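You operate a simulated robot arm through the tools that you are given. There is no shell and no other tool.

The job below is to be done with a simulated two-armed robot. You get a single attempt, and the scene is never put back.

JOB
Purge the peach keg three times, then shut the blue lever, park its coupler and shut the valve wheel.
Fine: each time hold the vent button till the needle has dropped by half; lever before coupler; leave the regulator knob as it is.
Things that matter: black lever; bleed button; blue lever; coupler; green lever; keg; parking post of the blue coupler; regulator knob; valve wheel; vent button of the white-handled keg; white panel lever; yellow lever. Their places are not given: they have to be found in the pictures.

It is judged by the outcome, as a careful person would: the job done as asked, and still so three seconds after it is handed in. It fails if anything else is knocked over, pushed out of place, dropped, spilled or broken.

ROBOT AND FRAMES
Two 7-joint arms with two-finger parallel grippers on one trunk that stands fixed in place. Base frame: the origin is at the foot of the trunk, x ahead of it, y to its left, z up. Lengths are in mm, angles in degrees, forces in N, time in s.
The left shoulder is at [50, 177, 1204], the right one opposite. With the tool pointing down near the work surface each hand reaches from about 100 to 640 mm from the base axis, measured 20 degrees to its own side. Payload 3.43 kg a hand.
Tool frame (each hand has its own): the origin (TCP) lies between the finger pads and is the grasp point; the fingertips stand 34 mm ahead of it; z points along the fingers, y is the line along which they close. Largest opening 128 mm; finger width 24, thickness 12; the body of the gripper, 48 by 130 mm, starts 96 mm behind the TCP.
Orientation is that of the tool frame in the base frame, as a unit quaternion [w, x, y, z]. With the fingers straight down and closing along the base's y, the tool's x points along the base's -x, its y along +y and its z along -z.

CONTROLS
- The arms move only by the tool servo_tool. It takes "left_steps", "right_steps" or both (then of equal length, played together; a hand with none holds still); each is a list of rows, each a list of 7 numbers: the turn, a rotation vector about the tool's x, y, z in degrees, then the shift along the tool's x, y, z in mm, then the opening in per cent of the stroke, from 0 (shut) to 100 (fully open). In form: [[wx, wy, wz, tx, ty, tz, hand], ...]. A call has 1 to 20 rows; each row shifts and turns the commanded pose from where the row before left it, along the tool's axes as they then stand. A row lasts 0.2 s, in which the tool goes at most 50 mm and 8.6 degrees; a call with a longer step from one row to the next is refused whole, and so is a gripper value outside its range. A pose out of reach is approached as far as the arm can. The call stops where the force on the tool passes 50 N (or 10 N more than at its start, if that is more) or the arm is blocked; 0.2 s more then pass. The fingers move at their own pace (about 108 mm/s each) and stop on an object; they squeeze with about 44 N. The grip force told is the motor's: it shows also when the fingers shut on nothing. Time passes only in rows, and 0.2 s behind the last, so rows that do not move let the fingers close. It gives the time, the measured TCP pose, the force on the tool (base axes), the opening and the grip force at its end, in the units of the frame above (readings bear some noise), with the torque about the TCP (base axes, N m) and any sound that the robot's microphone picked up.
- Cameras (640 x 400 px; columns grow to the right, rows downward): "scene" is now at [154.3, 41.4, 1391.4]; the picture's right is [0.46, -0.89, 0.00], its down [-0.30, -0.15, -0.94] and it looks along [0.84, 0.43, -0.33] (base axes); focal length 214 px, centre (320, 200). "left" rides on the left gripper at [76, 11, -160] in its tool frame; the picture's right is [-0.15, 0.99, 0.00], its down [-0.88, -0.13, -0.46] and it looks along [-0.45, -0.07, 0.89] (tool axes); focal length 234 px, centre (320, 200). "right" rides on the right gripper at [76, -11, -160] in its tool frame; the picture's right is [0.15, 0.99, 0.00], its down [-0.88, 0.13, -0.46] and it looks along [-0.45, 0.07, 0.89] (tool axes); focal length 234 px, centre (320, 200).
- capture(camera): a new picture of that camera. It takes no simulated time.
- move_column(by): slides the trunk up (or, below 0, down) by that many mm; the arms and the scene camera ride with it, the base frame stays. It gives what a move gives, with no picture.
- turn_head(pan, tilt): turns the head with the scene camera to pan (to the left, within 80 degrees either way) and tilt (down, from -29 to 69), counted from straight ahead of the robot. It gives what a move gives.
- probe_pixels(camera, pixels): for up to 12 pixels [column, row] of the newest picture of that camera ("zoom" is the newest enlarged one), the place [x, y, z] in the base frame of the surface seen there, good to about 2 mm. It takes no simulated time.
- close_up(camera, box): a new picture of the part [left, top, right, bottom] of that camera's present view, enlarged. It takes no simulated time.
- close_job(): hands the job in; it is judged then, once.

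Unless the task says otherwise, let go and move clear before handing in.

The tools are called after "Call:" as a command line: name --argument value ..., lists and objects as JSON in quotes. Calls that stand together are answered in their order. servo_tool: Moves the arms, as the interface text tells. Its arguments: {"type":"object","properties":{"left_steps":{"type":"array","items":{"type":"array","items":{"type":"number"}}},"right_steps":{"type":"array","items":{"type":"array","items":{"type":"number"}}}},"required":[]} The other tools are called the same way: move_column (by) moves the trunk up or down; turn_head (pan, tilt) turns the head that bears the scene camera; capture (camera) takes a picture; probe_pixels (camera, pixels) gives the place of the surface under pixels of a picture; close_up (camera, box) takes an enlarged picture of a part of a camera's view; close_job () hands the job in.

At the start:

```text
t: 0.0
left_tcp_pos: [259.2, 266.5, 1323.2]
left_tcp_rot: [0.0, 0.001, 1.0, 0.0]
left_wrist_force: [-0.3, 0.1, -0.5]
left_moment: [0.01, 0.0, -0.02]
left_finger_gap: 128.0
left_grasp_force: 0.0
right_tcp_pos: [305.4, 2.0, 1323.9]
right_tcp_rot: [0.0, 0.001, 1.0, 0.0]
right_wrist_force: [0.5, -0.9, 0.1]
right_moment: [0.0, -0.04, 0.0]
right_finger_gap: 128.0
right_grasp_force: 0.1
trunk travel left (down, up): [-375.0, 26.0]
head pan, tilt (commanded): [27.2, 19.4]
```

scene: 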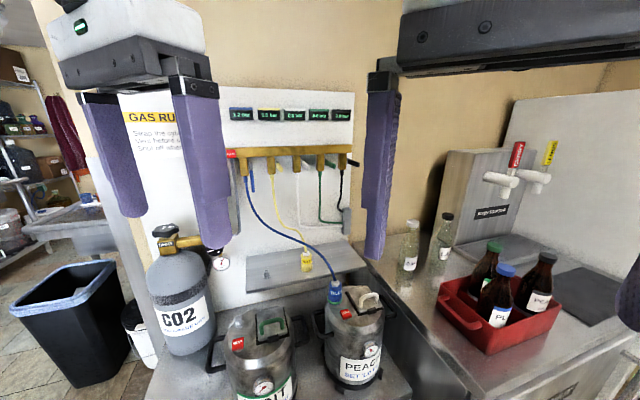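
right: 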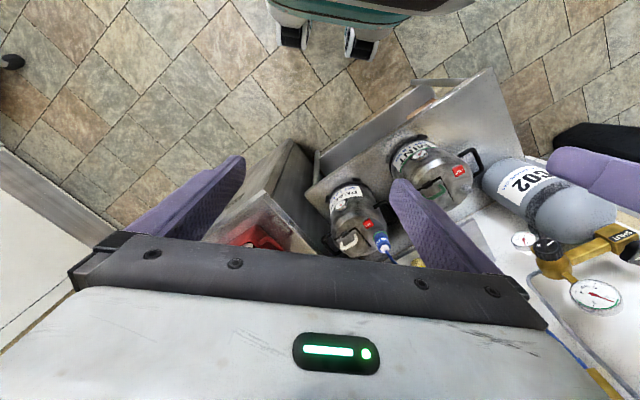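
left: 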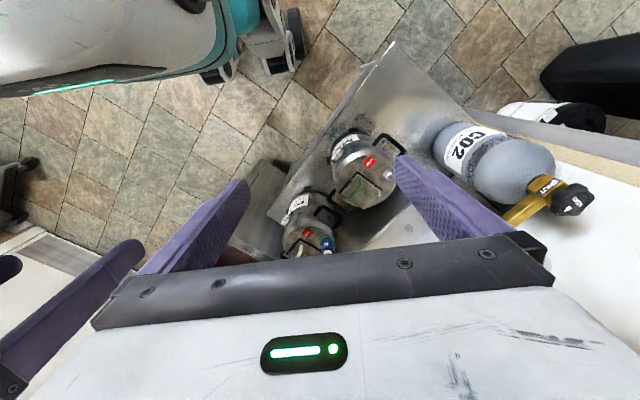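

The scene picture shows a CO2 cylinder at left (180,290), two kegs (265,340) and (355,330, "PEACH" with white handle and blue coupler), and a manifold with levers (245-345,155). I'll enlarge several parts to read details.

Call:
close_up --camera "scene" --box '[220, 90, 370, 190]'

Call:
close_up --camera "scene" --box '[290, 260, 420, 400]'

Call:
close_up --camera "scene" --box '[110, 90, 250, 190]'

Call:
close_up --camera "scene" --box '[130, 210, 320, 400]'

```text
4.00 times, centred on (295, 140) of scene
```

zoom: 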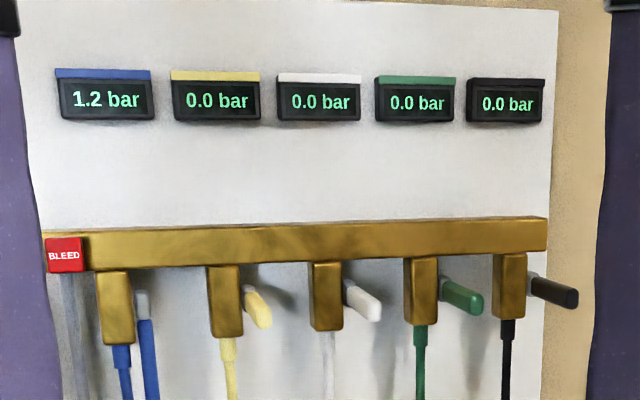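

```text
2.86 times, centred on (355, 330) of scene
```

zoom: 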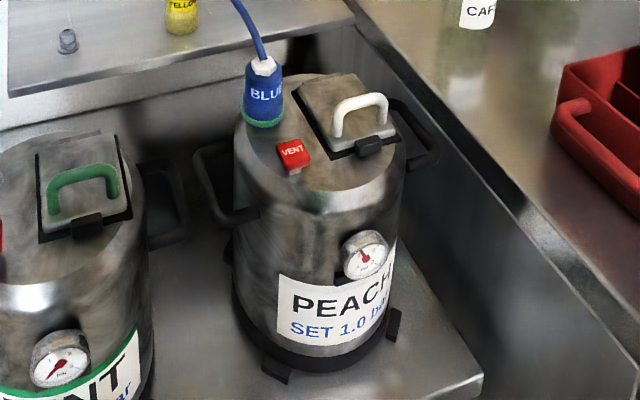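

```text
4.00 times, centred on (180, 140) of scene
```

zoom: 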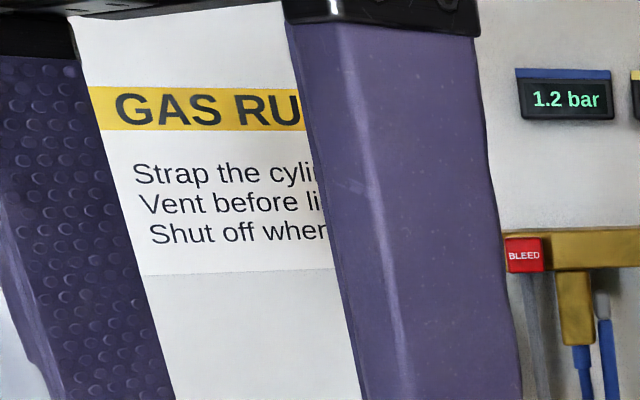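

```text
2.11 times, centred on (225, 305) of scene
```

zoom: 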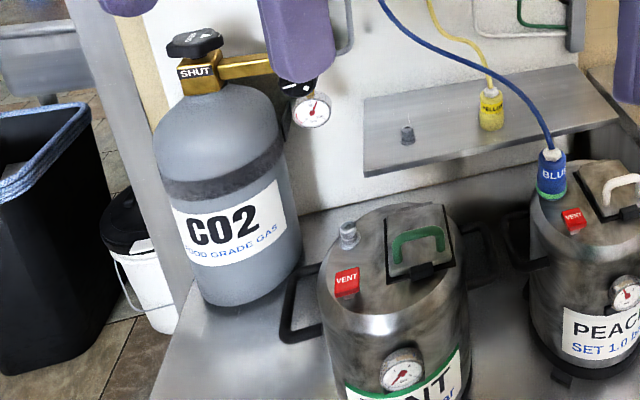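

The blue line reads 1.2 bar with its lever down (open), and the white-handled keg is PEACH with the blue coupler on. I'll turn the head to see the rest without moving the arms.

Call:
turn_head --pan 20 --tilt 45

Call:
capture --camera "scene"

```text
t: 0.9
left_tcp_pos: [260.0, 267.0, 1323.9]
left_tcp_rot: [0.001, 0.001, 1.0, 0.0]
left_wrist_force: [-0.4, -0.1, -0.7]
left_moment: [0.0, -0.01, 0.01]
left_finger_gap: 127.6
left_grasp_force: 0.0
right_tcp_pos: [305.9, 2.7, 1325.3]
right_tcp_rot: [0.0, 0.002, 1.0, 0.0]
right_wrist_force: [-0.1, -0.3, -0.8]
right_moment: [-0.05, -0.04, 0.03]
right_finger_gap: 128.2
right_grasp_force: 0.1
trunk travel left (down, up): [-375.0, 26.0]
head pan, tilt (commanded): [20.0, 45.0]
```

```text
taken
```

scene: 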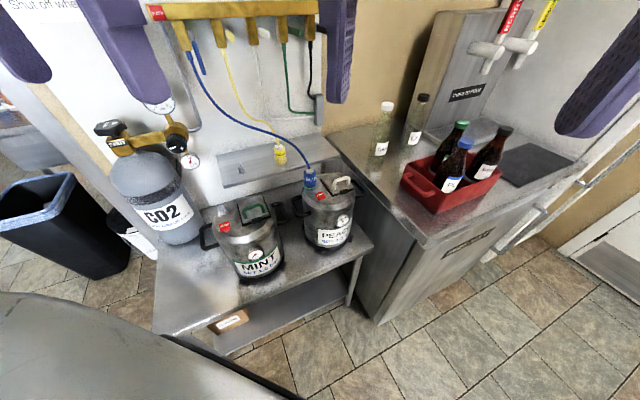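

The tilted view shows the whole bench: peach keg at (328,205), CO2 at (155,190). I'll enlarge and probe the key parts.

Call:
close_up --camera "scene" --box '[270, 150, 370, 260]'

Call:
close_up --camera "scene" --box '[90, 90, 250, 200]'

Call:
probe_pixels --camera "scene" --pixels '[[320, 196], [310, 172], [310, 185], [341, 183], [342, 221], [240, 170], [279, 145], [279, 160], [225, 227], [105, 127], [176, 144], [192, 161]]'

```text
3.64 times, centred on (320, 205) of scene
```

zoom: 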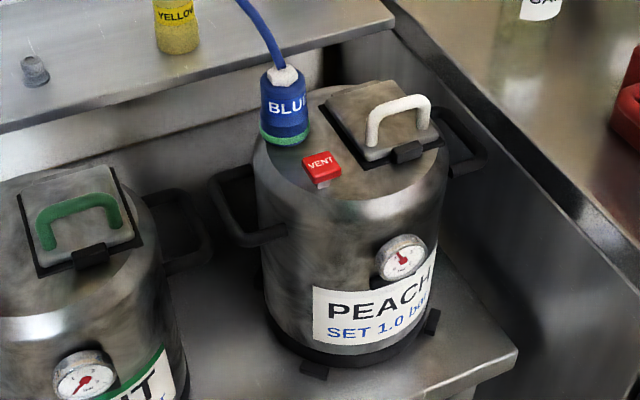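

```text
3.64 times, centred on (170, 145) of scene
```

zoom: 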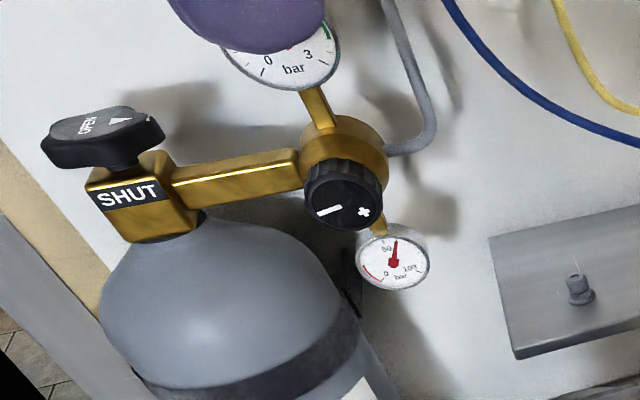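

```text
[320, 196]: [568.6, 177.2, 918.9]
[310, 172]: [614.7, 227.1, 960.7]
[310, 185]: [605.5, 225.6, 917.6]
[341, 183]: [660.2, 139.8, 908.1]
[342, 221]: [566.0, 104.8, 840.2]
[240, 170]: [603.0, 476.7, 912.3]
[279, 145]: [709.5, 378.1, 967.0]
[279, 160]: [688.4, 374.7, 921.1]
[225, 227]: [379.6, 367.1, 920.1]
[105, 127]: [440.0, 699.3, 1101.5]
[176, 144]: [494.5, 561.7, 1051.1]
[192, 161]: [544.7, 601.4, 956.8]
```

The valve wheel at (105,127) has "OPEN" with an arrow on its top; the free post is at (240,168). I'll look up at the panel and the cylinder more directly.

Call:
turn_head --pan 45 --tilt 30

Call:
capture --camera "scene"

Call:
close_up --camera "scene" --box '[220, 100, 420, 225]'

```text
t: 1.8
left_tcp_pos: [260.1, 267.0, 1324.0]
left_tcp_rot: [0.0, 0.001, 1.0, 0.0]
left_wrist_force: [-0.1, -0.3, -0.4]
left_moment: [-0.04, 0.04, 0.0]
left_finger_gap: 128.1
left_grasp_force: 0.2
right_tcp_pos: [304.2, 1.4, 1323.6]
right_tcp_rot: [0.0, 0.001, 1.0, 0.001]
right_wrist_force: [0.4, 0.8, -0.6]
right_moment: [0.0, -0.01, -0.04]
right_finger_gap: 128.1
right_grasp_force: 0.0
trunk travel left (down, up): [-375.0, 26.0]
head pan, tilt (commanded): [45.0, 30.0]
```

```text
taken
```

scene: 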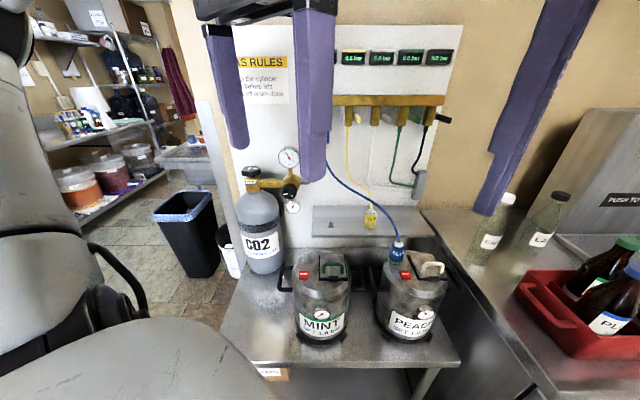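

```text
3.20 times, centred on (320, 162) of scene
```

zoom: 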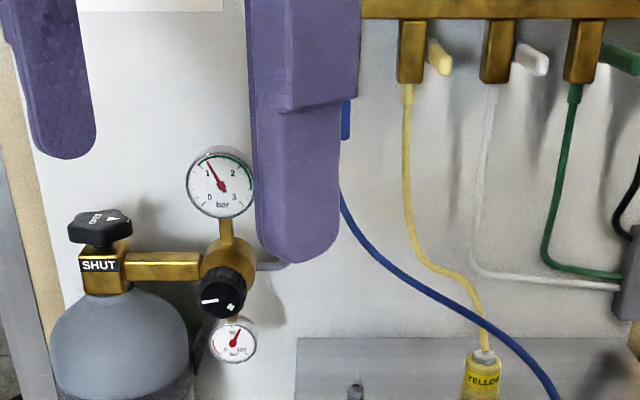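

The left hand blocks part of the panel. I'll probe panel points and the visible levers to find the panel's plane before moving the left arm aside.

Call:
probe_pixels --camera "scene" --pixels '[[250, 110], [445, 60], [410, 170], [340, 180], [281, 95], [330, 100], [440, 100], [356, 118], [386, 119], [419, 119], [444, 119], [321, 222]]'

Call:
probe_pixels --camera "scene" --pixels '[[349, 118], [376, 117], [403, 115], [428, 116], [289, 156], [290, 190], [251, 170], [252, 183], [399, 245], [370, 210], [371, 222], [404, 276]]'

```text
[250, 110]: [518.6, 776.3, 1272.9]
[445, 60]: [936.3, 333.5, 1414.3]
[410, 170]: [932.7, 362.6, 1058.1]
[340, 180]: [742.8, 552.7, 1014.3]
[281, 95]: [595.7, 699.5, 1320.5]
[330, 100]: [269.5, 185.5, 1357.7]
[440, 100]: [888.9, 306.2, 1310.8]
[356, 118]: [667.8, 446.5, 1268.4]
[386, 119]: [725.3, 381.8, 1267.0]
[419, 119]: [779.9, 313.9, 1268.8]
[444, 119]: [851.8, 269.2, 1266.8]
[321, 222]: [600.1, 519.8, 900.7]
```

```text
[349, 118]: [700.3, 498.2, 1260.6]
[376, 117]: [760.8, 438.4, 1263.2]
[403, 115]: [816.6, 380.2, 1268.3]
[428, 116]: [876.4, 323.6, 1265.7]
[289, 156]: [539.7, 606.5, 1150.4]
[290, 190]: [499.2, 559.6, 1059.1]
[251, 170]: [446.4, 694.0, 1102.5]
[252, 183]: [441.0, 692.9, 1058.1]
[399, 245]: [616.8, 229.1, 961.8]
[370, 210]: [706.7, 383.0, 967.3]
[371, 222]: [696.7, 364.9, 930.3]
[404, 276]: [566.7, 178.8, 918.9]
```

The panel runs along (0.71,-0.71) with drop blocks spaced about 83 mm, so the blue one should be near (642,556,1262), hidden behind the left hand. I'll move the left hand down, left and back to clear the view.

Call:
servo_tool --left_steps '[[0, 0, 0, 12, 26, 30, 100], [0, 0, 0, 12, 26, 30, 100], [0, 0, 0, 12, 26, 30, 100], [0, 0, 0, 12, 26, 30, 100], [0, 0, 0, 12, 26, 30, 100]]'

Call:
capture --camera "scene"

Call:
capture --camera "left"

```text
t: 3.0
left_tcp_pos: [200.3, 398.8, 1173.3]
left_tcp_rot: [0.0, 0.002, 1.0, 0.0]
left_wrist_force: [0.0, 0.1, 0.2]
left_moment: [-0.02, -0.02, 0.04]
left_finger_gap: 128.0
left_grasp_force: 0.1
right_tcp_pos: [304.4, 1.7, 1324.0]
right_tcp_rot: [-0.001, 0.001, 1.0, 0.001]
right_wrist_force: [-0.1, -0.4, -0.4]
right_moment: [-0.03, 0.03, -0.01]
right_finger_gap: 128.0
right_grasp_force: 0.0
trunk travel left (down, up): [-375.0, 26.0]
head pan, tilt (commanded): [45.0, 30.0]
```

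```text
taken
```

scene: 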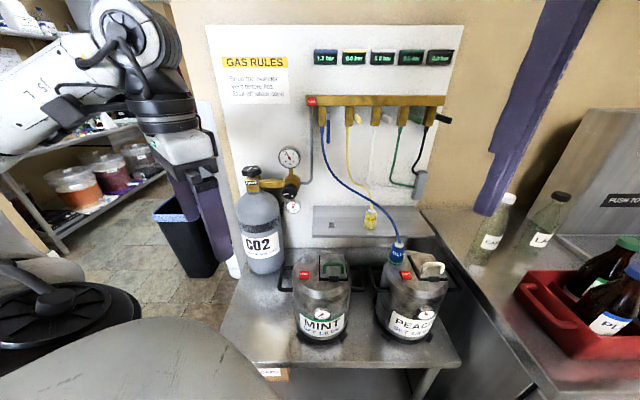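

```text
taken
```

left: 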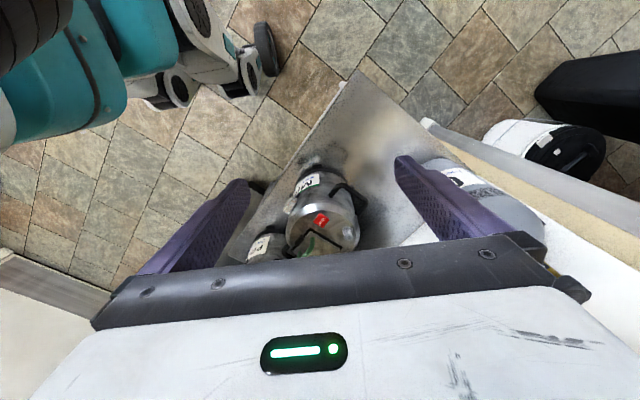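

The panel is now clear: manifold at (310-445,100), blue drop at (323,118). I'll enlarge the sign, the blue lever, the regulator and the peach gauge.

Call:
close_up --camera "scene" --box '[210, 50, 300, 106]'

Call:
close_up --camera "scene" --box '[370, 230, 460, 346]'

Call:
close_up --camera "scene" --box '[230, 140, 320, 220]'

Call:
close_up --camera "scene" --box '[296, 85, 392, 145]'

Call:
probe_pixels --camera "zoom" --pixels '[[205, 200], [205, 240], [207, 290], [205, 300], [180, 230], [180, 160], [205, 170], [90, 110], [180, 330], [400, 230], [315, 225], [340, 235]]'

```text
7.11 times, centred on (255, 78) of scene
```

zoom: 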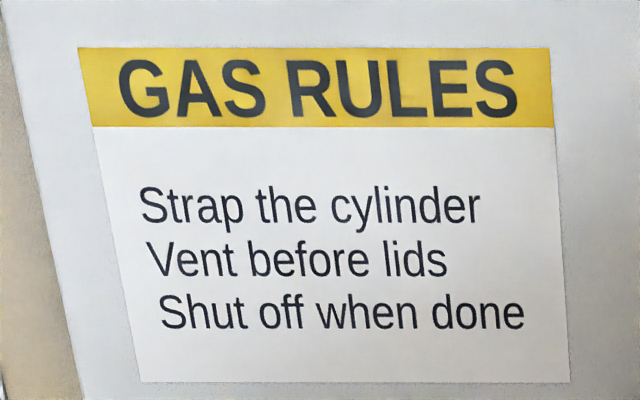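

```text
3.45 times, centred on (415, 288) of scene
```

zoom: 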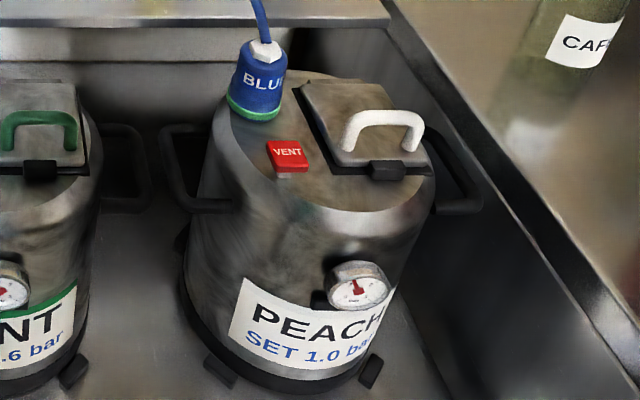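

```text
5.00 times, centred on (275, 180) of scene
```

zoom: 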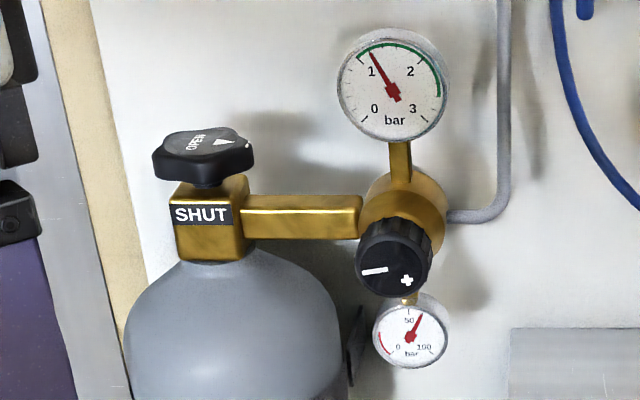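

```text
6.67 times, centred on (344, 115) of scene
```

zoom: 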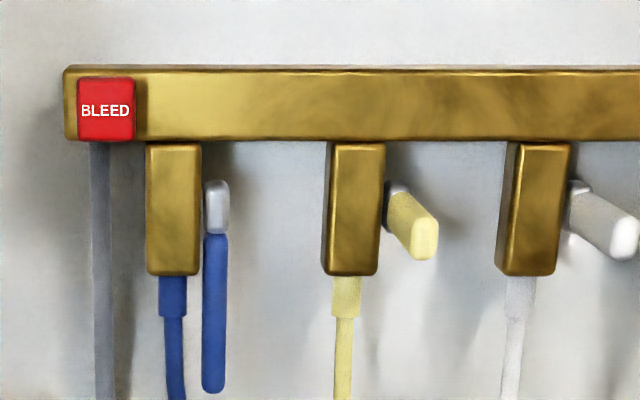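

```text
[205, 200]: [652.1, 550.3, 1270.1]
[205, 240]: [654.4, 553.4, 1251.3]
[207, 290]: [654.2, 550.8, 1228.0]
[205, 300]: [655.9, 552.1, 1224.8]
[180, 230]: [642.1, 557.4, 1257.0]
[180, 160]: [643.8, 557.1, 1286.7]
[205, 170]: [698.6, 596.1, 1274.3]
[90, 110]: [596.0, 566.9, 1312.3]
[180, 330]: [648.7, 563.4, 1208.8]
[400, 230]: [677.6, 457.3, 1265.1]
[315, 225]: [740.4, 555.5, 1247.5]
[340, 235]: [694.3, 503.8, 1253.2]
```

The sign reads "Strap the cylinder / Vent before lids / Shut off when done"; the blue lever hangs down from pivot near (652,550,1270) to about z=1184, and the regulator gauge shows about 1.2 bar. I'll zoom hard on the peach gauge, coupler and wheel.

Call:
close_up --camera "scene" --box '[408, 298, 432, 313]'

Call:
close_up --camera "scene" --box '[238, 160, 270, 180]'

Call:
close_up --camera "scene" --box '[310, 195, 410, 270]'

```text
16.00 times, centred on (420, 306) of scene
```

zoom: 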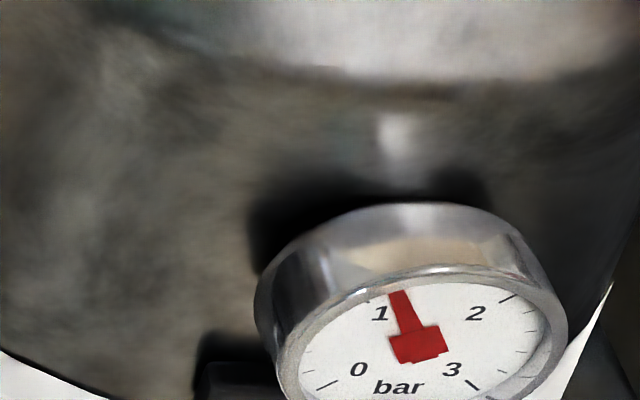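

```text
16.00 times, centred on (254, 170) of scene
```

zoom: 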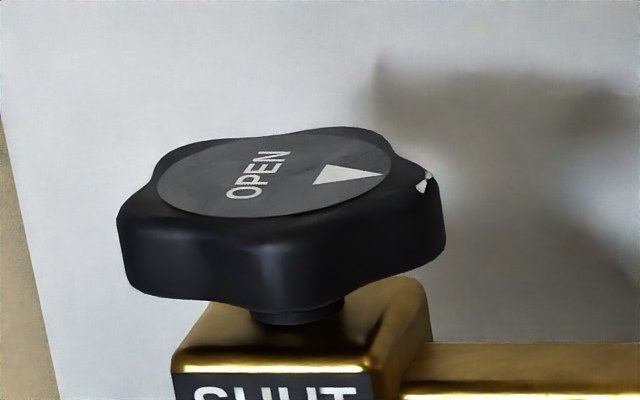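

```text
5.33 times, centred on (360, 232) of scene
```

zoom: 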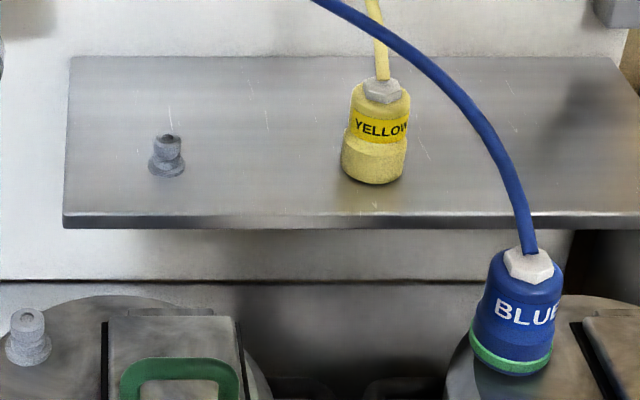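

The peach gauge needle stands at about 1.2 bar on a 0–3 dial. I'll probe the vent button, coupler, hose and posts in detail through close-ups.

Call:
close_up --camera "scene" --box '[375, 235, 455, 285]'

Call:
probe_pixels --camera "zoom" --pixels '[[237, 305], [225, 285], [262, 285], [237, 325], [190, 40], [190, 130], [190, 160], [150, 150], [210, 170], [400, 240], [460, 245], [430, 220]]'

Call:
probe_pixels --camera "scene" --pixels '[[397, 234], [392, 222], [380, 210], [365, 200], [350, 188], [338, 178], [330, 165], [325, 145], [341, 225], [335, 224], [371, 207], [331, 226]]'

```text
8.00 times, centred on (415, 260) of scene
```

zoom: 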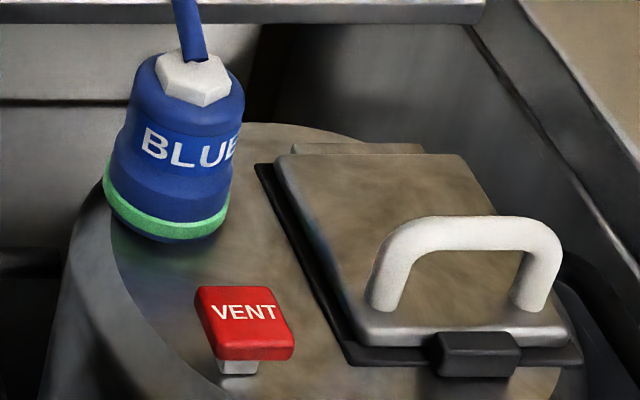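

```text
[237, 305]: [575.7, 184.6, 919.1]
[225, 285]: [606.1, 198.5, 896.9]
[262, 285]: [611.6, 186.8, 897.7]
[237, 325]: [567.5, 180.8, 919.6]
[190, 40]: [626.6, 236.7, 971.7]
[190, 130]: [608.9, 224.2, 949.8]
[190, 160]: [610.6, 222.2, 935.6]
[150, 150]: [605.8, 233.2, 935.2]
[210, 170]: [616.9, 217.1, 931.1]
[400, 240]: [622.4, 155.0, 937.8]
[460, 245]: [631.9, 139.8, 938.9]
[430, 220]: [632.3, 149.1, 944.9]
```

```text
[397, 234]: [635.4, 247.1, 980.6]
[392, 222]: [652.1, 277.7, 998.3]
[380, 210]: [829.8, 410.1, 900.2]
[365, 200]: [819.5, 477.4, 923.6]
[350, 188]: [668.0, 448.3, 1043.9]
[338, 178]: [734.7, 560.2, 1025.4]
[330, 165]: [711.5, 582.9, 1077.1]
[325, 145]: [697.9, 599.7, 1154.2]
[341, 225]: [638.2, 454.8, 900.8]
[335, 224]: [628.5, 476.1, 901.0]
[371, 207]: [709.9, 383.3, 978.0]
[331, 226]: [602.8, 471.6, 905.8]
```

Vent button top centre is about (571,180.5,919) and the blue coupler axis about (625,232). I'll bring the left hand (closed) above the vent button at z≈1170 and move the right hand out of the way to the right.

Call:
servo_tool --left_steps '[[0, 0, 0, -30.9, -18.2, 0, 0], [0, 0, 0, -30.9, -18.2, 0, 0], [0, 0, 0, -30.9, -18.2, 0, 0], [0, 0, 0, -30.9, -18.2, 0, 0], [0, 0, 0, -30.9, -18.2, 0, 0], [0, 0, 0, -30.9, -18.2, 0, 0], [0, 0, 0, -30.9, -18.2, 0, 0], [0, 0, 0, -30.9, -18.2, 0, 0], [0, 0, 0, -30.9, -18.2, 0, 0], [0, 0, 0, -30.9, -18.2, 0, 0], [0, 0, 0, -30.9, -18.2, 0, 0], [0, 0, 0, -30.9, -18.2, 0, 0]]' --right_steps '[[0, 0, 0, 0, -30, 0, 100], [0, 0, 0, 0, -30, 0, 100], [0, 0, 0, 0, -30, 0, 100], [0, 0, 0, 0, -30, 0, 100], [0, 0, 0, 0, -30, 0, 100], [0, 0, 0, 0, 0, 0, 100], [0, 0, 0, 0, 0, 0, 100], [0, 0, 0, 0, 0, 0, 100], [0, 0, 0, 0, 0, 0, 100], [0, 0, 0, 0, 0, 0, 100], [0, 0, 0, 0, 0, 0, 100], [0, 0, 0, 0, 0, 0, 100]]'

Call:
capture --camera "scene"

Call:
capture --camera "left"

```text
t: 5.6
left_tcp_pos: [525.0, 213.8, 1155.9]
left_tcp_rot: [0.0, 0.0, 1.0, 0.0]
left_wrist_force: [0.4, 0.4, -1.5]
left_moment: [-0.01, 0.02, 0.03]
left_finger_gap: 0.4
left_grasp_force: 33.4
left hand out of reach, approached as far as the arm can: row 11, 12
right_tcp_pos: [308.3, -147.8, 1324.1]
right_tcp_rot: [-0.001, 0.001, 1.0, 0.001]
right_wrist_force: [1.3, -0.6, 0.3]
right_moment: [-0.04, 0.05, 0.0]
right_finger_gap: 128.1
right_grasp_force: 0.0
trunk travel left (down, up): [-375.0, 26.0]
head pan, tilt (commanded): [45.0, 30.0]
```

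```text
taken
```

scene: 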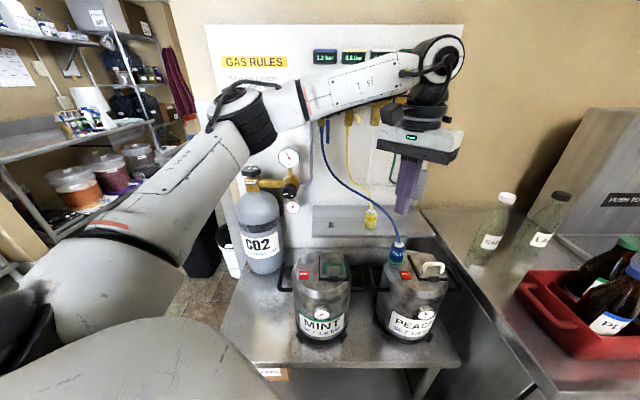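

```text
taken
```

left: 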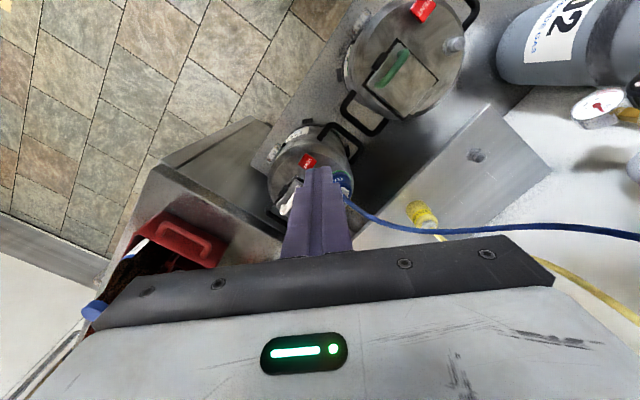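

The left hand fell short at this height (525,214,1156). Descending gives more reach, so I'll go down to about z≈1060 and check where it ends.

Call:
servo_tool --left_steps '[[0, 0, 0, 0, 0, 25, 0], [0, 0, 0, 0, 0, 25, 0], [0, 0, 0, 0, 0, 25, 0], [0, 0, 0, 0, 0, 25, 0]]'

```text
t: 6.6
left_tcp_pos: [526.2, 210.2, 1055.5]
left_tcp_rot: [-0.001, 0.0, 1.0, 0.0]
left_wrist_force: [-0.6, 0.3, -0.3]
left_moment: [-0.01, -0.01, 0.01]
left_finger_gap: 0.0
left_grasp_force: 32.9
right_tcp_pos: [306.2, -148.6, 1325.5]
right_tcp_rot: [0.0, 0.0, 1.0, 0.001]
right_wrist_force: [-0.1, 0.2, -0.2]
right_moment: [0.0, 0.02, -0.02]
right_finger_gap: 128.0
right_grasp_force: 0.1
trunk travel left (down, up): [-375.0, 26.0]
head pan, tilt (commanded): [45.0, 30.0]
```

The hand now follows commands again at (526,210,1055). I'll move over the button and down so the tips stand near z≈960, then look.

Call:
servo_tool --left_steps '[[0, 0, 0, -15, -9.8, 20, 0], [0, 0, 0, -15, -9.8, 20, 0], [0, 0, 0, -15, -9.8, 20, 0]]'

Call:
capture --camera "left"

Call:
close_up --camera "scene" --box '[360, 200, 460, 325]'

```text
t: 7.4
left_tcp_pos: [531.2, 214.4, 1004.8]
left_tcp_rot: [0.001, 0.0, 1.0, 0.0]
left_wrist_force: [0.2, -0.5, 0.6]
left_moment: [-0.05, 0.04, -0.05]
left_finger_gap: 0.1
left_grasp_force: 33.1
left hand out of reach, approached as far as the arm can: row 1, 2, 3
right_tcp_pos: [306.4, -149.5, 1324.3]
right_tcp_rot: [0.0, 0.001, 1.0, 0.001]
right_wrist_force: [0.4, 0.2, 0.4]
right_moment: [0.02, 0.02, 0.0]
right_finger_gap: 128.1
right_grasp_force: 0.2
trunk travel left (down, up): [-375.0, 26.0]
head pan, tilt (commanded): [45.0, 30.0]
```

```text
taken
```

left: 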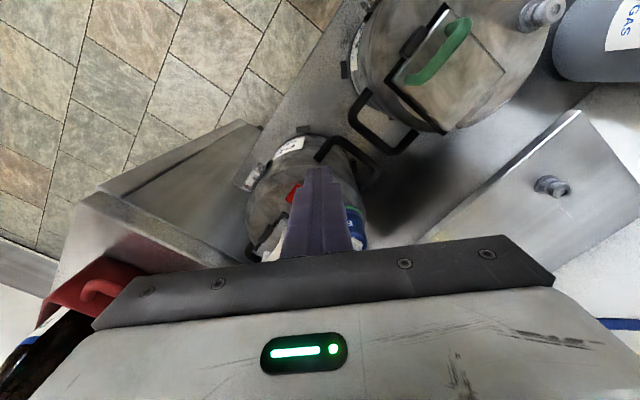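

```text
3.20 times, centred on (410, 262) of scene
```

zoom: 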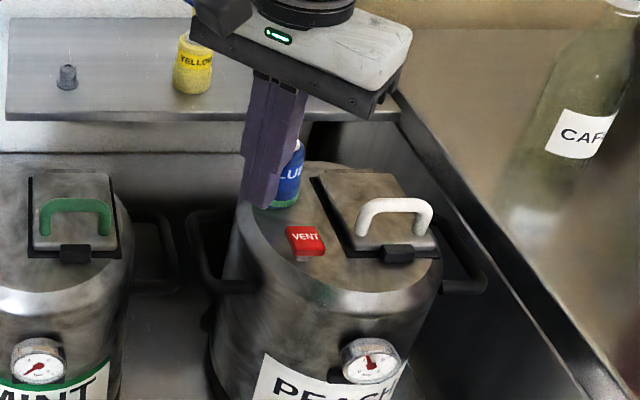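

The hand stops at (531,214,1005), short of the button, so the arm's posture limits it. I'll raise the hand 100 mm so I can lower the trunk by 100 mm and see if reach improves.

Call:
servo_tool --left_steps '[[0, 0, 0, 5, 0, -35, 0], [0, 0, 0, 5, 0, -35, 0], [0, 0, 0, 5, 0, -35, 0]]'

Call:
capture --camera "scene"

```text
t: 8.2
left_tcp_pos: [515.9, 211.8, 1111.3]
left_tcp_rot: [0.001, 0.0, 1.0, 0.0]
left_wrist_force: [-0.4, -0.5, 0.9]
left_moment: [0.0, 0.03, -0.01]
left_finger_gap: 0.0
left_grasp_force: 32.6
right_tcp_pos: [306.2, -149.7, 1324.9]
right_tcp_rot: [0.0, 0.0, 1.0, 0.001]
right_wrist_force: [-0.1, -1.0, -0.4]
right_moment: [0.01, -0.01, 0.03]
right_finger_gap: 127.8
right_grasp_force: 0.1
trunk travel left (down, up): [-375.0, 26.0]
head pan, tilt (commanded): [45.0, 30.0]
```

```text
taken
```

scene: 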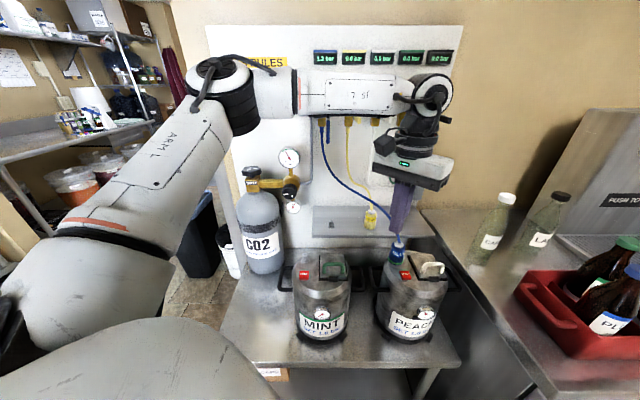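

I'll probe the arm itself (elbow near (225,95), wrist near (430,95), shoulder near (120,260)) to learn its geometry.

Call:
probe_pixels --camera "scene" --pixels '[[225, 90], [238, 105], [430, 95], [435, 110], [405, 160], [345, 95], [150, 190], [90, 260], [60, 300]]'

Call:
move_column --by -60

```text
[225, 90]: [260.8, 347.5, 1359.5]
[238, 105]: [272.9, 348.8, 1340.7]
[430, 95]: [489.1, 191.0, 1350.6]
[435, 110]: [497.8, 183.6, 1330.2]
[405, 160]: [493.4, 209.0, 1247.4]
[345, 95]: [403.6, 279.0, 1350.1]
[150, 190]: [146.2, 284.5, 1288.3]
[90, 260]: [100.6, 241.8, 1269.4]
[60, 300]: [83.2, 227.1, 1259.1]
```

```text
t: 9.2
left_tcp_pos: [516.8, 212.0, 1051.8]
left_tcp_rot: [0.0, 0.001, 1.0, 0.0]
left_wrist_force: [-0.5, 0.1, 0.6]
left_moment: [-0.02, 0.01, 0.03]
left_finger_gap: 0.0
left_grasp_force: 32.9
right_tcp_pos: [306.3, -148.4, 1264.2]
right_tcp_rot: [0.0, 0.001, 1.0, 0.001]
right_wrist_force: [-0.5, -0.3, 0.3]
right_moment: [-0.01, -0.03, -0.01]
right_finger_gap: 128.0
right_grasp_force: 0.0
trunk travel left (down, up): [-315.0, 86.0]
head pan, tilt (commanded): [45.0, 30.0]
```

The elbow sits about (280,360,1330) and wrist about (500,200,1340), so the arm isn't straight; joint limits are binding. With the trunk 60 mm lower, I'll try again toward the button.

Call:
servo_tool --left_steps '[[0, 0, 0, -13.5, -7.9, 10, 0], [0, 0, 0, -13.5, -7.9, 10, 0], [0, 0, 0, -13.5, -7.9, 10, 0], [0, 0, 0, -13.5, -7.9, 10, 0]]'

```text
t: 10.2
left_tcp_pos: [536.2, 208.6, 1008.2]
left_tcp_rot: [0.001, 0.0, 1.0, -0.001]
left_wrist_force: [-0.3, -0.3, -0.4]
left_moment: [0.01, 0.03, 0.01]
left_finger_gap: 0.0
left_grasp_force: 32.8
left hand out of reach, approached as far as the arm can: row 2, 3, 4
right_tcp_pos: [306.4, -148.9, 1265.0]
right_tcp_rot: [-0.001, 0.001, 1.0, 0.001]
right_wrist_force: [1.0, -0.6, 0.2]
right_moment: [0.01, -0.01, 0.02]
right_finger_gap: 128.1
right_grasp_force: 0.1
trunk travel left (down, up): [-315.0, 86.0]
head pan, tilt (commanded): [45.0, 30.0]
```

Still limited at (536,209). Pitching the fingers outward should pull the wrist back and free the joints, so I'll pitch about 32° and check.

Call:
servo_tool --left_steps '[[0, -8, 0, 0, 0, 0, 0], [0, -8, 0, 0, 0, 0, 0], [0, -8, 0, 0, 0, 0, 0], [0, -8, 0, 0, 0, 0, 0]]'

Call:
capture --camera "scene"

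```text
t: 11.2
left_tcp_pos: [535.6, 208.8, 1010.1]
left_tcp_rot: [0.277, -0.001, 0.961, 0.0]
left_wrist_force: [0.6, -0.7, 0.0]
left_moment: [0.01, 0.02, 0.01]
left_finger_gap: 0.0
left_grasp_force: 33.2
right_tcp_pos: [306.7, -150.2, 1264.4]
right_tcp_rot: [0.0, 0.001, 1.0, 0.001]
right_wrist_force: [-0.3, -0.5, 0.8]
right_moment: [-0.01, -0.01, 0.02]
right_finger_gap: 128.1
right_grasp_force: 0.0
trunk travel left (down, up): [-315.0, 86.0]
head pan, tilt (commanded): [45.0, 30.0]
```

```text
taken
```

scene: 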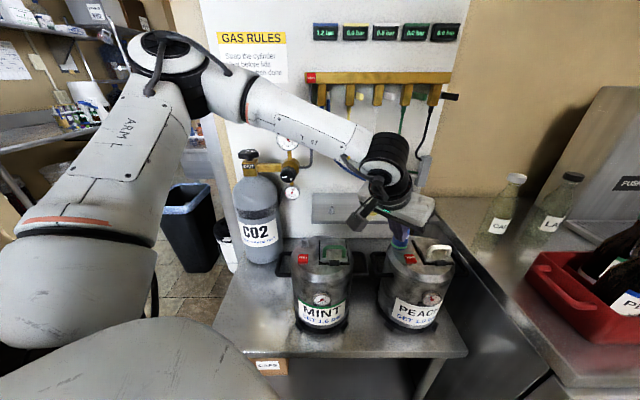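

The 32° pitch went through with the hand free. I'll move over the button so the fingertip's low corner sits just above it (TCP about (561,180,970)).

Call:
servo_tool --left_steps '[[0, 0, 0, -0.1, -9.4, 15.8, 0], [0, 0, 0, -0.1, -9.4, 15.8, 0], [0, 0, 0, -0.1, -9.5, 15.8, 0]]'

Call:
capture --camera "left"

Call:
close_up --camera "scene" --box '[370, 220, 466, 340]'

```text
t: 12.0
left_tcp_pos: [562.1, 180.9, 969.5]
left_tcp_rot: [0.275, 0.001, 0.961, -0.001]
left_wrist_force: [0.4, -0.3, -0.5]
left_moment: [0.0, -0.02, -0.02]
left_finger_gap: 0.2
left_grasp_force: 33.2
right_tcp_pos: [306.3, -150.1, 1265.2]
right_tcp_rot: [0.0, 0.0, 1.0, 0.001]
right_wrist_force: [0.3, 0.7, 0.2]
right_moment: [0.0, 0.01, 0.0]
right_finger_gap: 128.0
right_grasp_force: 0.0
trunk travel left (down, up): [-315.0, 86.0]
head pan, tilt (commanded): [45.0, 30.0]
```

```text
taken
```

left: 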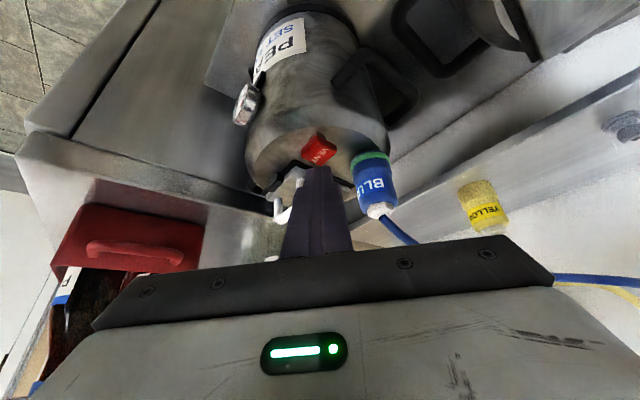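

```text
3.33 times, centred on (418, 280) of scene
```

zoom: 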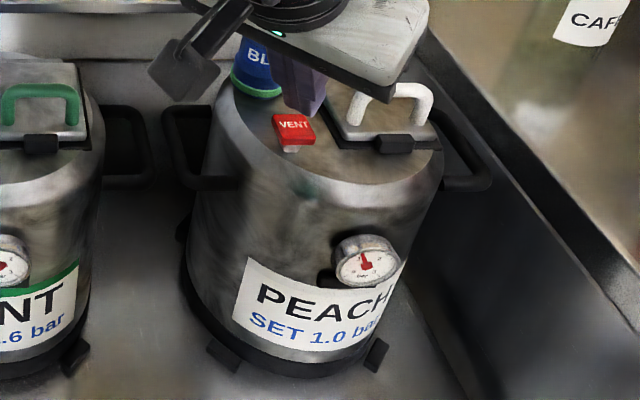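

Both the button (zoom (293,130)) and gauge (zoom (368,265)) are visible past the fingers. I'll probe button and fingertip to check alignment.

Call:
probe_pixels --camera "zoom" --pixels '[[285, 135], [280, 120], [297, 135], [310, 136], [308, 108], [318, 112], [312, 100], [293, 148]]'

Call:
probe_pixels --camera "left" --pixels '[[320, 152], [310, 142], [326, 160], [320, 172], [308, 172], [330, 172]]'

```text
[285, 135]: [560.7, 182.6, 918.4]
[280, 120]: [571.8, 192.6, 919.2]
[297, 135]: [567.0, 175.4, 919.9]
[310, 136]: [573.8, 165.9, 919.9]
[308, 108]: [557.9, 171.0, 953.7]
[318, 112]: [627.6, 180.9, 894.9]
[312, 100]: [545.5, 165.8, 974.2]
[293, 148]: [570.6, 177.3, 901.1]
```

```text
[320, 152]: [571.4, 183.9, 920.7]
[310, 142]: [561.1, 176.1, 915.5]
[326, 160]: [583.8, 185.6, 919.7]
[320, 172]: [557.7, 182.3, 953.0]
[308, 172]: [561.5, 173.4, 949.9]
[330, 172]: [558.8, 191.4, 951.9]
```

The fingertip corner is about (570,181,934), right above the button centre (572,179,919). I'll lower it in small steps to touch and press, then check the needle.

Call:
servo_tool --left_steps '[[0, 0, 0, 3.7, 0, 5.9, 0], [0, 0, 0, 3.2, 0, 5.1, 0]]'

Call:
close_up --camera "scene" --box '[396, 236, 436, 316]'

```text
t: 12.6
left_tcp_pos: [560.5, 181.3, 956.8]
left_tcp_rot: [0.276, 0.0, 0.961, -0.001]
left_wrist_force: [0.5, 0.5, -0.3]
left_moment: [-0.02, 0.04, 0.02]
left_finger_gap: 0.0
left_grasp_force: 33.2
right_tcp_pos: [305.6, -149.1, 1265.8]
right_tcp_rot: [0.0, 0.0, 1.0, 0.001]
right_wrist_force: [0.2, 0.2, -0.9]
right_moment: [0.0, 0.0, 0.01]
right_finger_gap: 128.2
right_grasp_force: 0.1
trunk travel left (down, up): [-315.0, 86.0]
head pan, tilt (commanded): [45.0, 30.0]
```

```text
5.00 times, centred on (416, 276) of scene
```

zoom: 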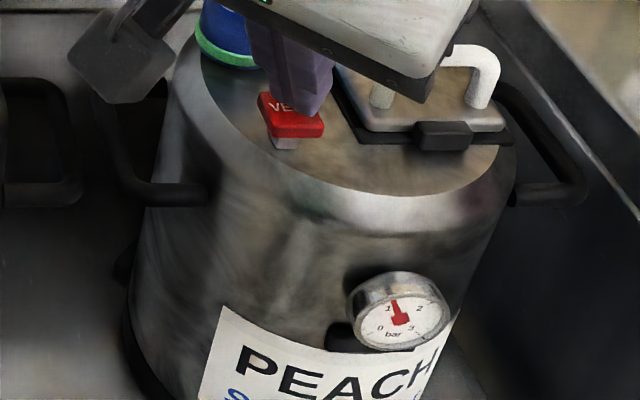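

The tip now hovers just on the button at (560,181,957), no force yet. I'll press down in 3 mm steps.

Call:
servo_tool --left_steps '[[0, 0, 0, 1.6, 0, 2.5, 0], [0, 0, 0, 1.6, 0, 2.5, 0]]'

Call:
close_up --camera "scene" --box '[396, 236, 436, 316]'

```text
t: 13.2
left_tcp_pos: [559.9, 180.5, 951.1]
left_tcp_rot: [0.276, 0.0, 0.961, -0.001]
left_wrist_force: [1.2, -1.3, 3.3]
left_moment: [0.02, -0.08, 0.0]
left_finger_gap: 0.1
left_grasp_force: 33.4
right_tcp_pos: [306.5, -149.0, 1264.8]
right_tcp_rot: [0.001, 0.002, 1.0, 0.001]
right_wrist_force: [-0.7, 0.3, 0.7]
right_moment: [0.04, 0.02, -0.02]
right_finger_gap: 128.1
right_grasp_force: 0.2
trunk travel left (down, up): [-315.0, 86.0]
head pan, tilt (commanded): [45.0, 30.0]
```

```text
5.00 times, centred on (416, 276) of scene
```

zoom: 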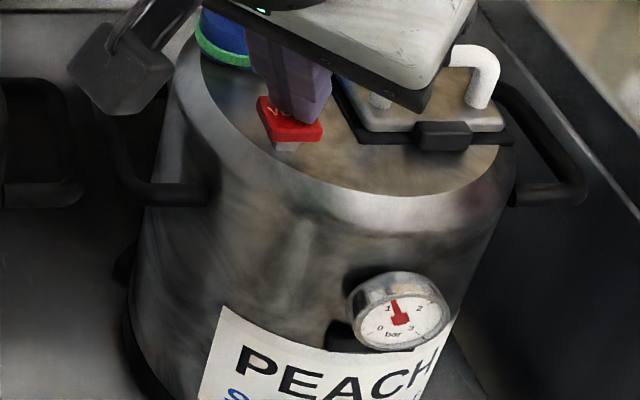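

Contact: about 3.3 N upward, needle unchanged at 1.2. I'll press 3 mm further.

Call:
servo_tool --left_steps '[[0, 0, 0, 0.8, 0, 1.3, 0], [0, 0, 0, 0.8, 0, 1.3, 0]]'

Call:
close_up --camera "scene" --box '[396, 236, 436, 316]'

```text
t: 13.8
left_tcp_pos: [560.1, 180.4, 948.5]
left_tcp_rot: [0.276, 0.0, 0.961, -0.001]
left_wrist_force: [3.0, -0.5, 4.3]
left_moment: [-0.01, -0.11, -0.06]
left_finger_gap: 0.0
left_grasp_force: 33.3
right_tcp_pos: [305.6, -148.5, 1264.2]
right_tcp_rot: [0.0, 0.0, 1.0, 0.001]
right_wrist_force: [-0.5, -0.6, -0.1]
right_moment: [0.01, -0.03, 0.02]
right_finger_gap: 127.9
right_grasp_force: 0.0
trunk travel left (down, up): [-315.0, 86.0]
head pan, tilt (commanded): [45.0, 30.0]
heard: click
```

```text
5.00 times, centred on (416, 276) of scene
```

zoom: 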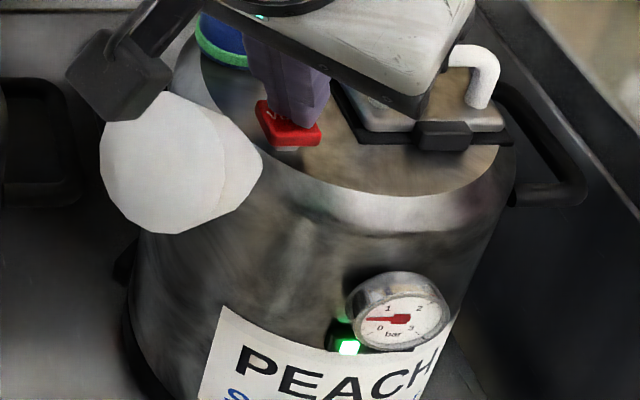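

A click, a vent puff, and a green light came on at zoom (347,347); the needle now points left. I'll zoom on the gauge for a reading before releasing.

Call:
close_up --camera "scene" --box '[412, 288, 428, 310]'

```text
16.00 times, centred on (420, 299) of scene
```

zoom: 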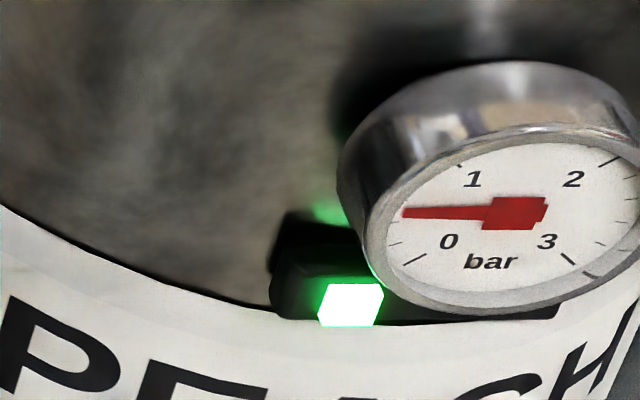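

The needle reads about 0.5 bar, a drop of over half from 1.2, and the green lamp is lit. I'll release by lifting 9 mm and wait for the keg to refill.

Call:
servo_tool --left_steps '[[0, 0, 0, -4.8, 0, -7.6, 0], [0, 0, 0, 0, 0, 0, 0], [0, 0, 0, 0, 0, 0, 0]]'

Call:
close_up --camera "scene" --box '[396, 236, 436, 316]'

Call:
close_up --camera "scene" --box '[412, 288, 428, 310]'

```text
t: 14.6
left_tcp_pos: [560.5, 180.7, 957.1]
left_tcp_rot: [0.275, -0.001, 0.961, 0.0]
left_wrist_force: [0.3, 0.1, -0.1]
left_moment: [0.0, -0.02, 0.03]
left_finger_gap: 0.2
left_grasp_force: 33.0
right_tcp_pos: [305.7, -150.0, 1264.6]
right_tcp_rot: [0.001, 0.001, 1.0, 0.0]
right_wrist_force: [0.0, 0.3, -0.4]
right_moment: [-0.01, -0.01, -0.02]
right_finger_gap: 128.0
right_grasp_force: 0.1
trunk travel left (down, up): [-315.0, 86.0]
head pan, tilt (commanded): [45.0, 30.0]
```

```text
5.00 times, centred on (416, 276) of scene
```

zoom: 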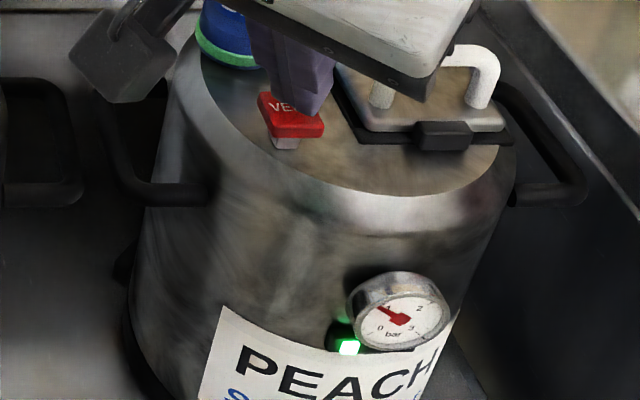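

```text
16.00 times, centred on (420, 299) of scene
```

zoom: 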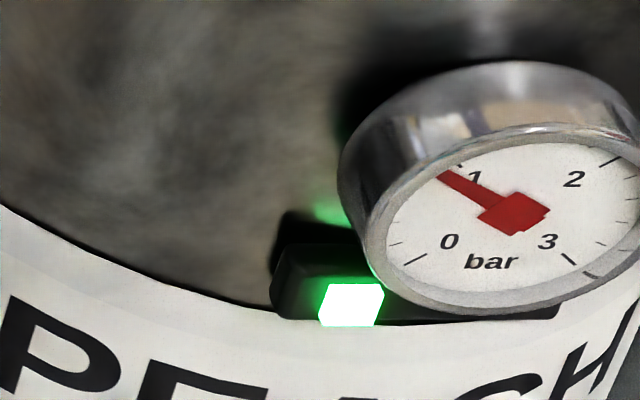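

The needle is climbing (about 0.9) and one lamp stays lit—likely a purge counter. I'll wait a second or two for the full 1.2 bar.

Call:
servo_tool --left_steps '[[0, 0, 0, 0, 0, 0, 0], [0, 0, 0, 0, 0, 0, 0], [0, 0, 0, 0, 0, 0, 0], [0, 0, 0, 0, 0, 0, 0], [0, 0, 0, 0, 0, 0, 0], [0, 0, 0, 0, 0, 0, 0], [0, 0, 0, 0, 0, 0, 0], [0, 0, 0, 0, 0, 0, 0], [0, 0, 0, 0, 0, 0, 0], [0, 0, 0, 0, 0, 0, 0]]'

Call:
close_up --camera "scene" --box '[412, 288, 428, 310]'

```text
t: 16.8
left_tcp_pos: [561.1, 181.1, 956.7]
left_tcp_rot: [0.275, 0.0, 0.961, 0.0]
left_wrist_force: [-0.8, 0.3, 0.4]
left_moment: [0.03, -0.03, -0.02]
left_finger_gap: 0.0
left_grasp_force: 32.9
right_tcp_pos: [306.6, -147.7, 1263.6]
right_tcp_rot: [0.0, 0.001, 1.0, 0.001]
right_wrist_force: [-0.1, -0.9, -0.3]
right_moment: [0.02, 0.0, -0.01]
right_finger_gap: 128.1
right_grasp_force: 0.1
trunk travel left (down, up): [-315.0, 86.0]
head pan, tilt (commanded): [45.0, 30.0]
```

```text
16.00 times, centred on (420, 299) of scene
```

zoom: 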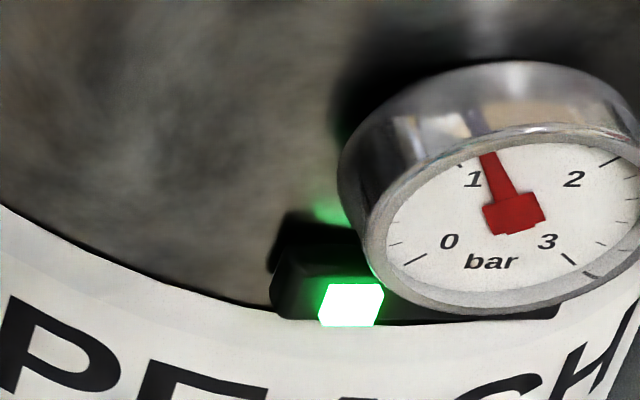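

The keg is back to about 1.2 bar. I'll press a second time with a single quick row and read the needle.

Call:
servo_tool --left_steps '[[0, 0, 0, 4.8, 0, 7.6, 0]]'

Call:
close_up --camera "scene" --box '[412, 288, 428, 310]'

```text
t: 17.2
left_tcp_pos: [561.3, 180.9, 947.7]
left_tcp_rot: [0.277, 0.0, 0.961, 0.0]
left_wrist_force: [0.1, 2.3, 3.6]
left_moment: [0.08, -0.06, 0.0]
left_finger_gap: 0.1
left_grasp_force: 33.4
right_tcp_pos: [305.9, -148.9, 1266.0]
right_tcp_rot: [0.0, 0.001, 1.0, 0.001]
right_wrist_force: [-0.6, 0.3, -0.9]
right_moment: [-0.02, 0.03, 0.03]
right_finger_gap: 127.9
right_grasp_force: 0.1
trunk travel left (down, up): [-315.0, 86.0]
head pan, tilt (commanded): [45.0, 30.0]
heard: click
```

```text
16.00 times, centred on (420, 299) of scene
```

zoom: 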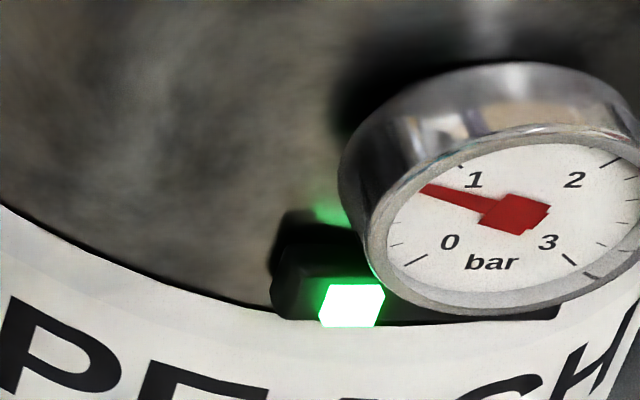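

The needle is at about 0.75 bar, not yet half. I'll hold one more row.

Call:
servo_tool --left_steps '[[0, 0, 0, 0, 0, 0, 0]]'

Call:
close_up --camera "scene" --box '[412, 288, 428, 310]'

```text
t: 17.6
left_tcp_pos: [561.7, 180.8, 949.0]
left_tcp_rot: [0.277, -0.001, 0.961, 0.0]
left_wrist_force: [1.4, 1.7, 4.8]
left_moment: [0.1, -0.06, 0.02]
left_finger_gap: 0.2
left_grasp_force: 33.0
right_tcp_pos: [306.7, -149.1, 1264.9]
right_tcp_rot: [-0.001, 0.0, 1.0, 0.001]
right_wrist_force: [0.6, 0.5, 1.5]
right_moment: [0.01, -0.01, 0.01]
right_finger_gap: 128.2
right_grasp_force: 0.3
trunk travel left (down, up): [-315.0, 86.0]
head pan, tilt (commanded): [45.0, 30.0]
```

```text
16.00 times, centred on (420, 299) of scene
```

zoom: 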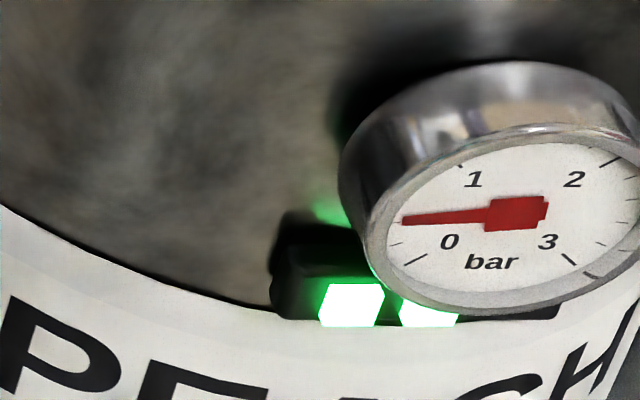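

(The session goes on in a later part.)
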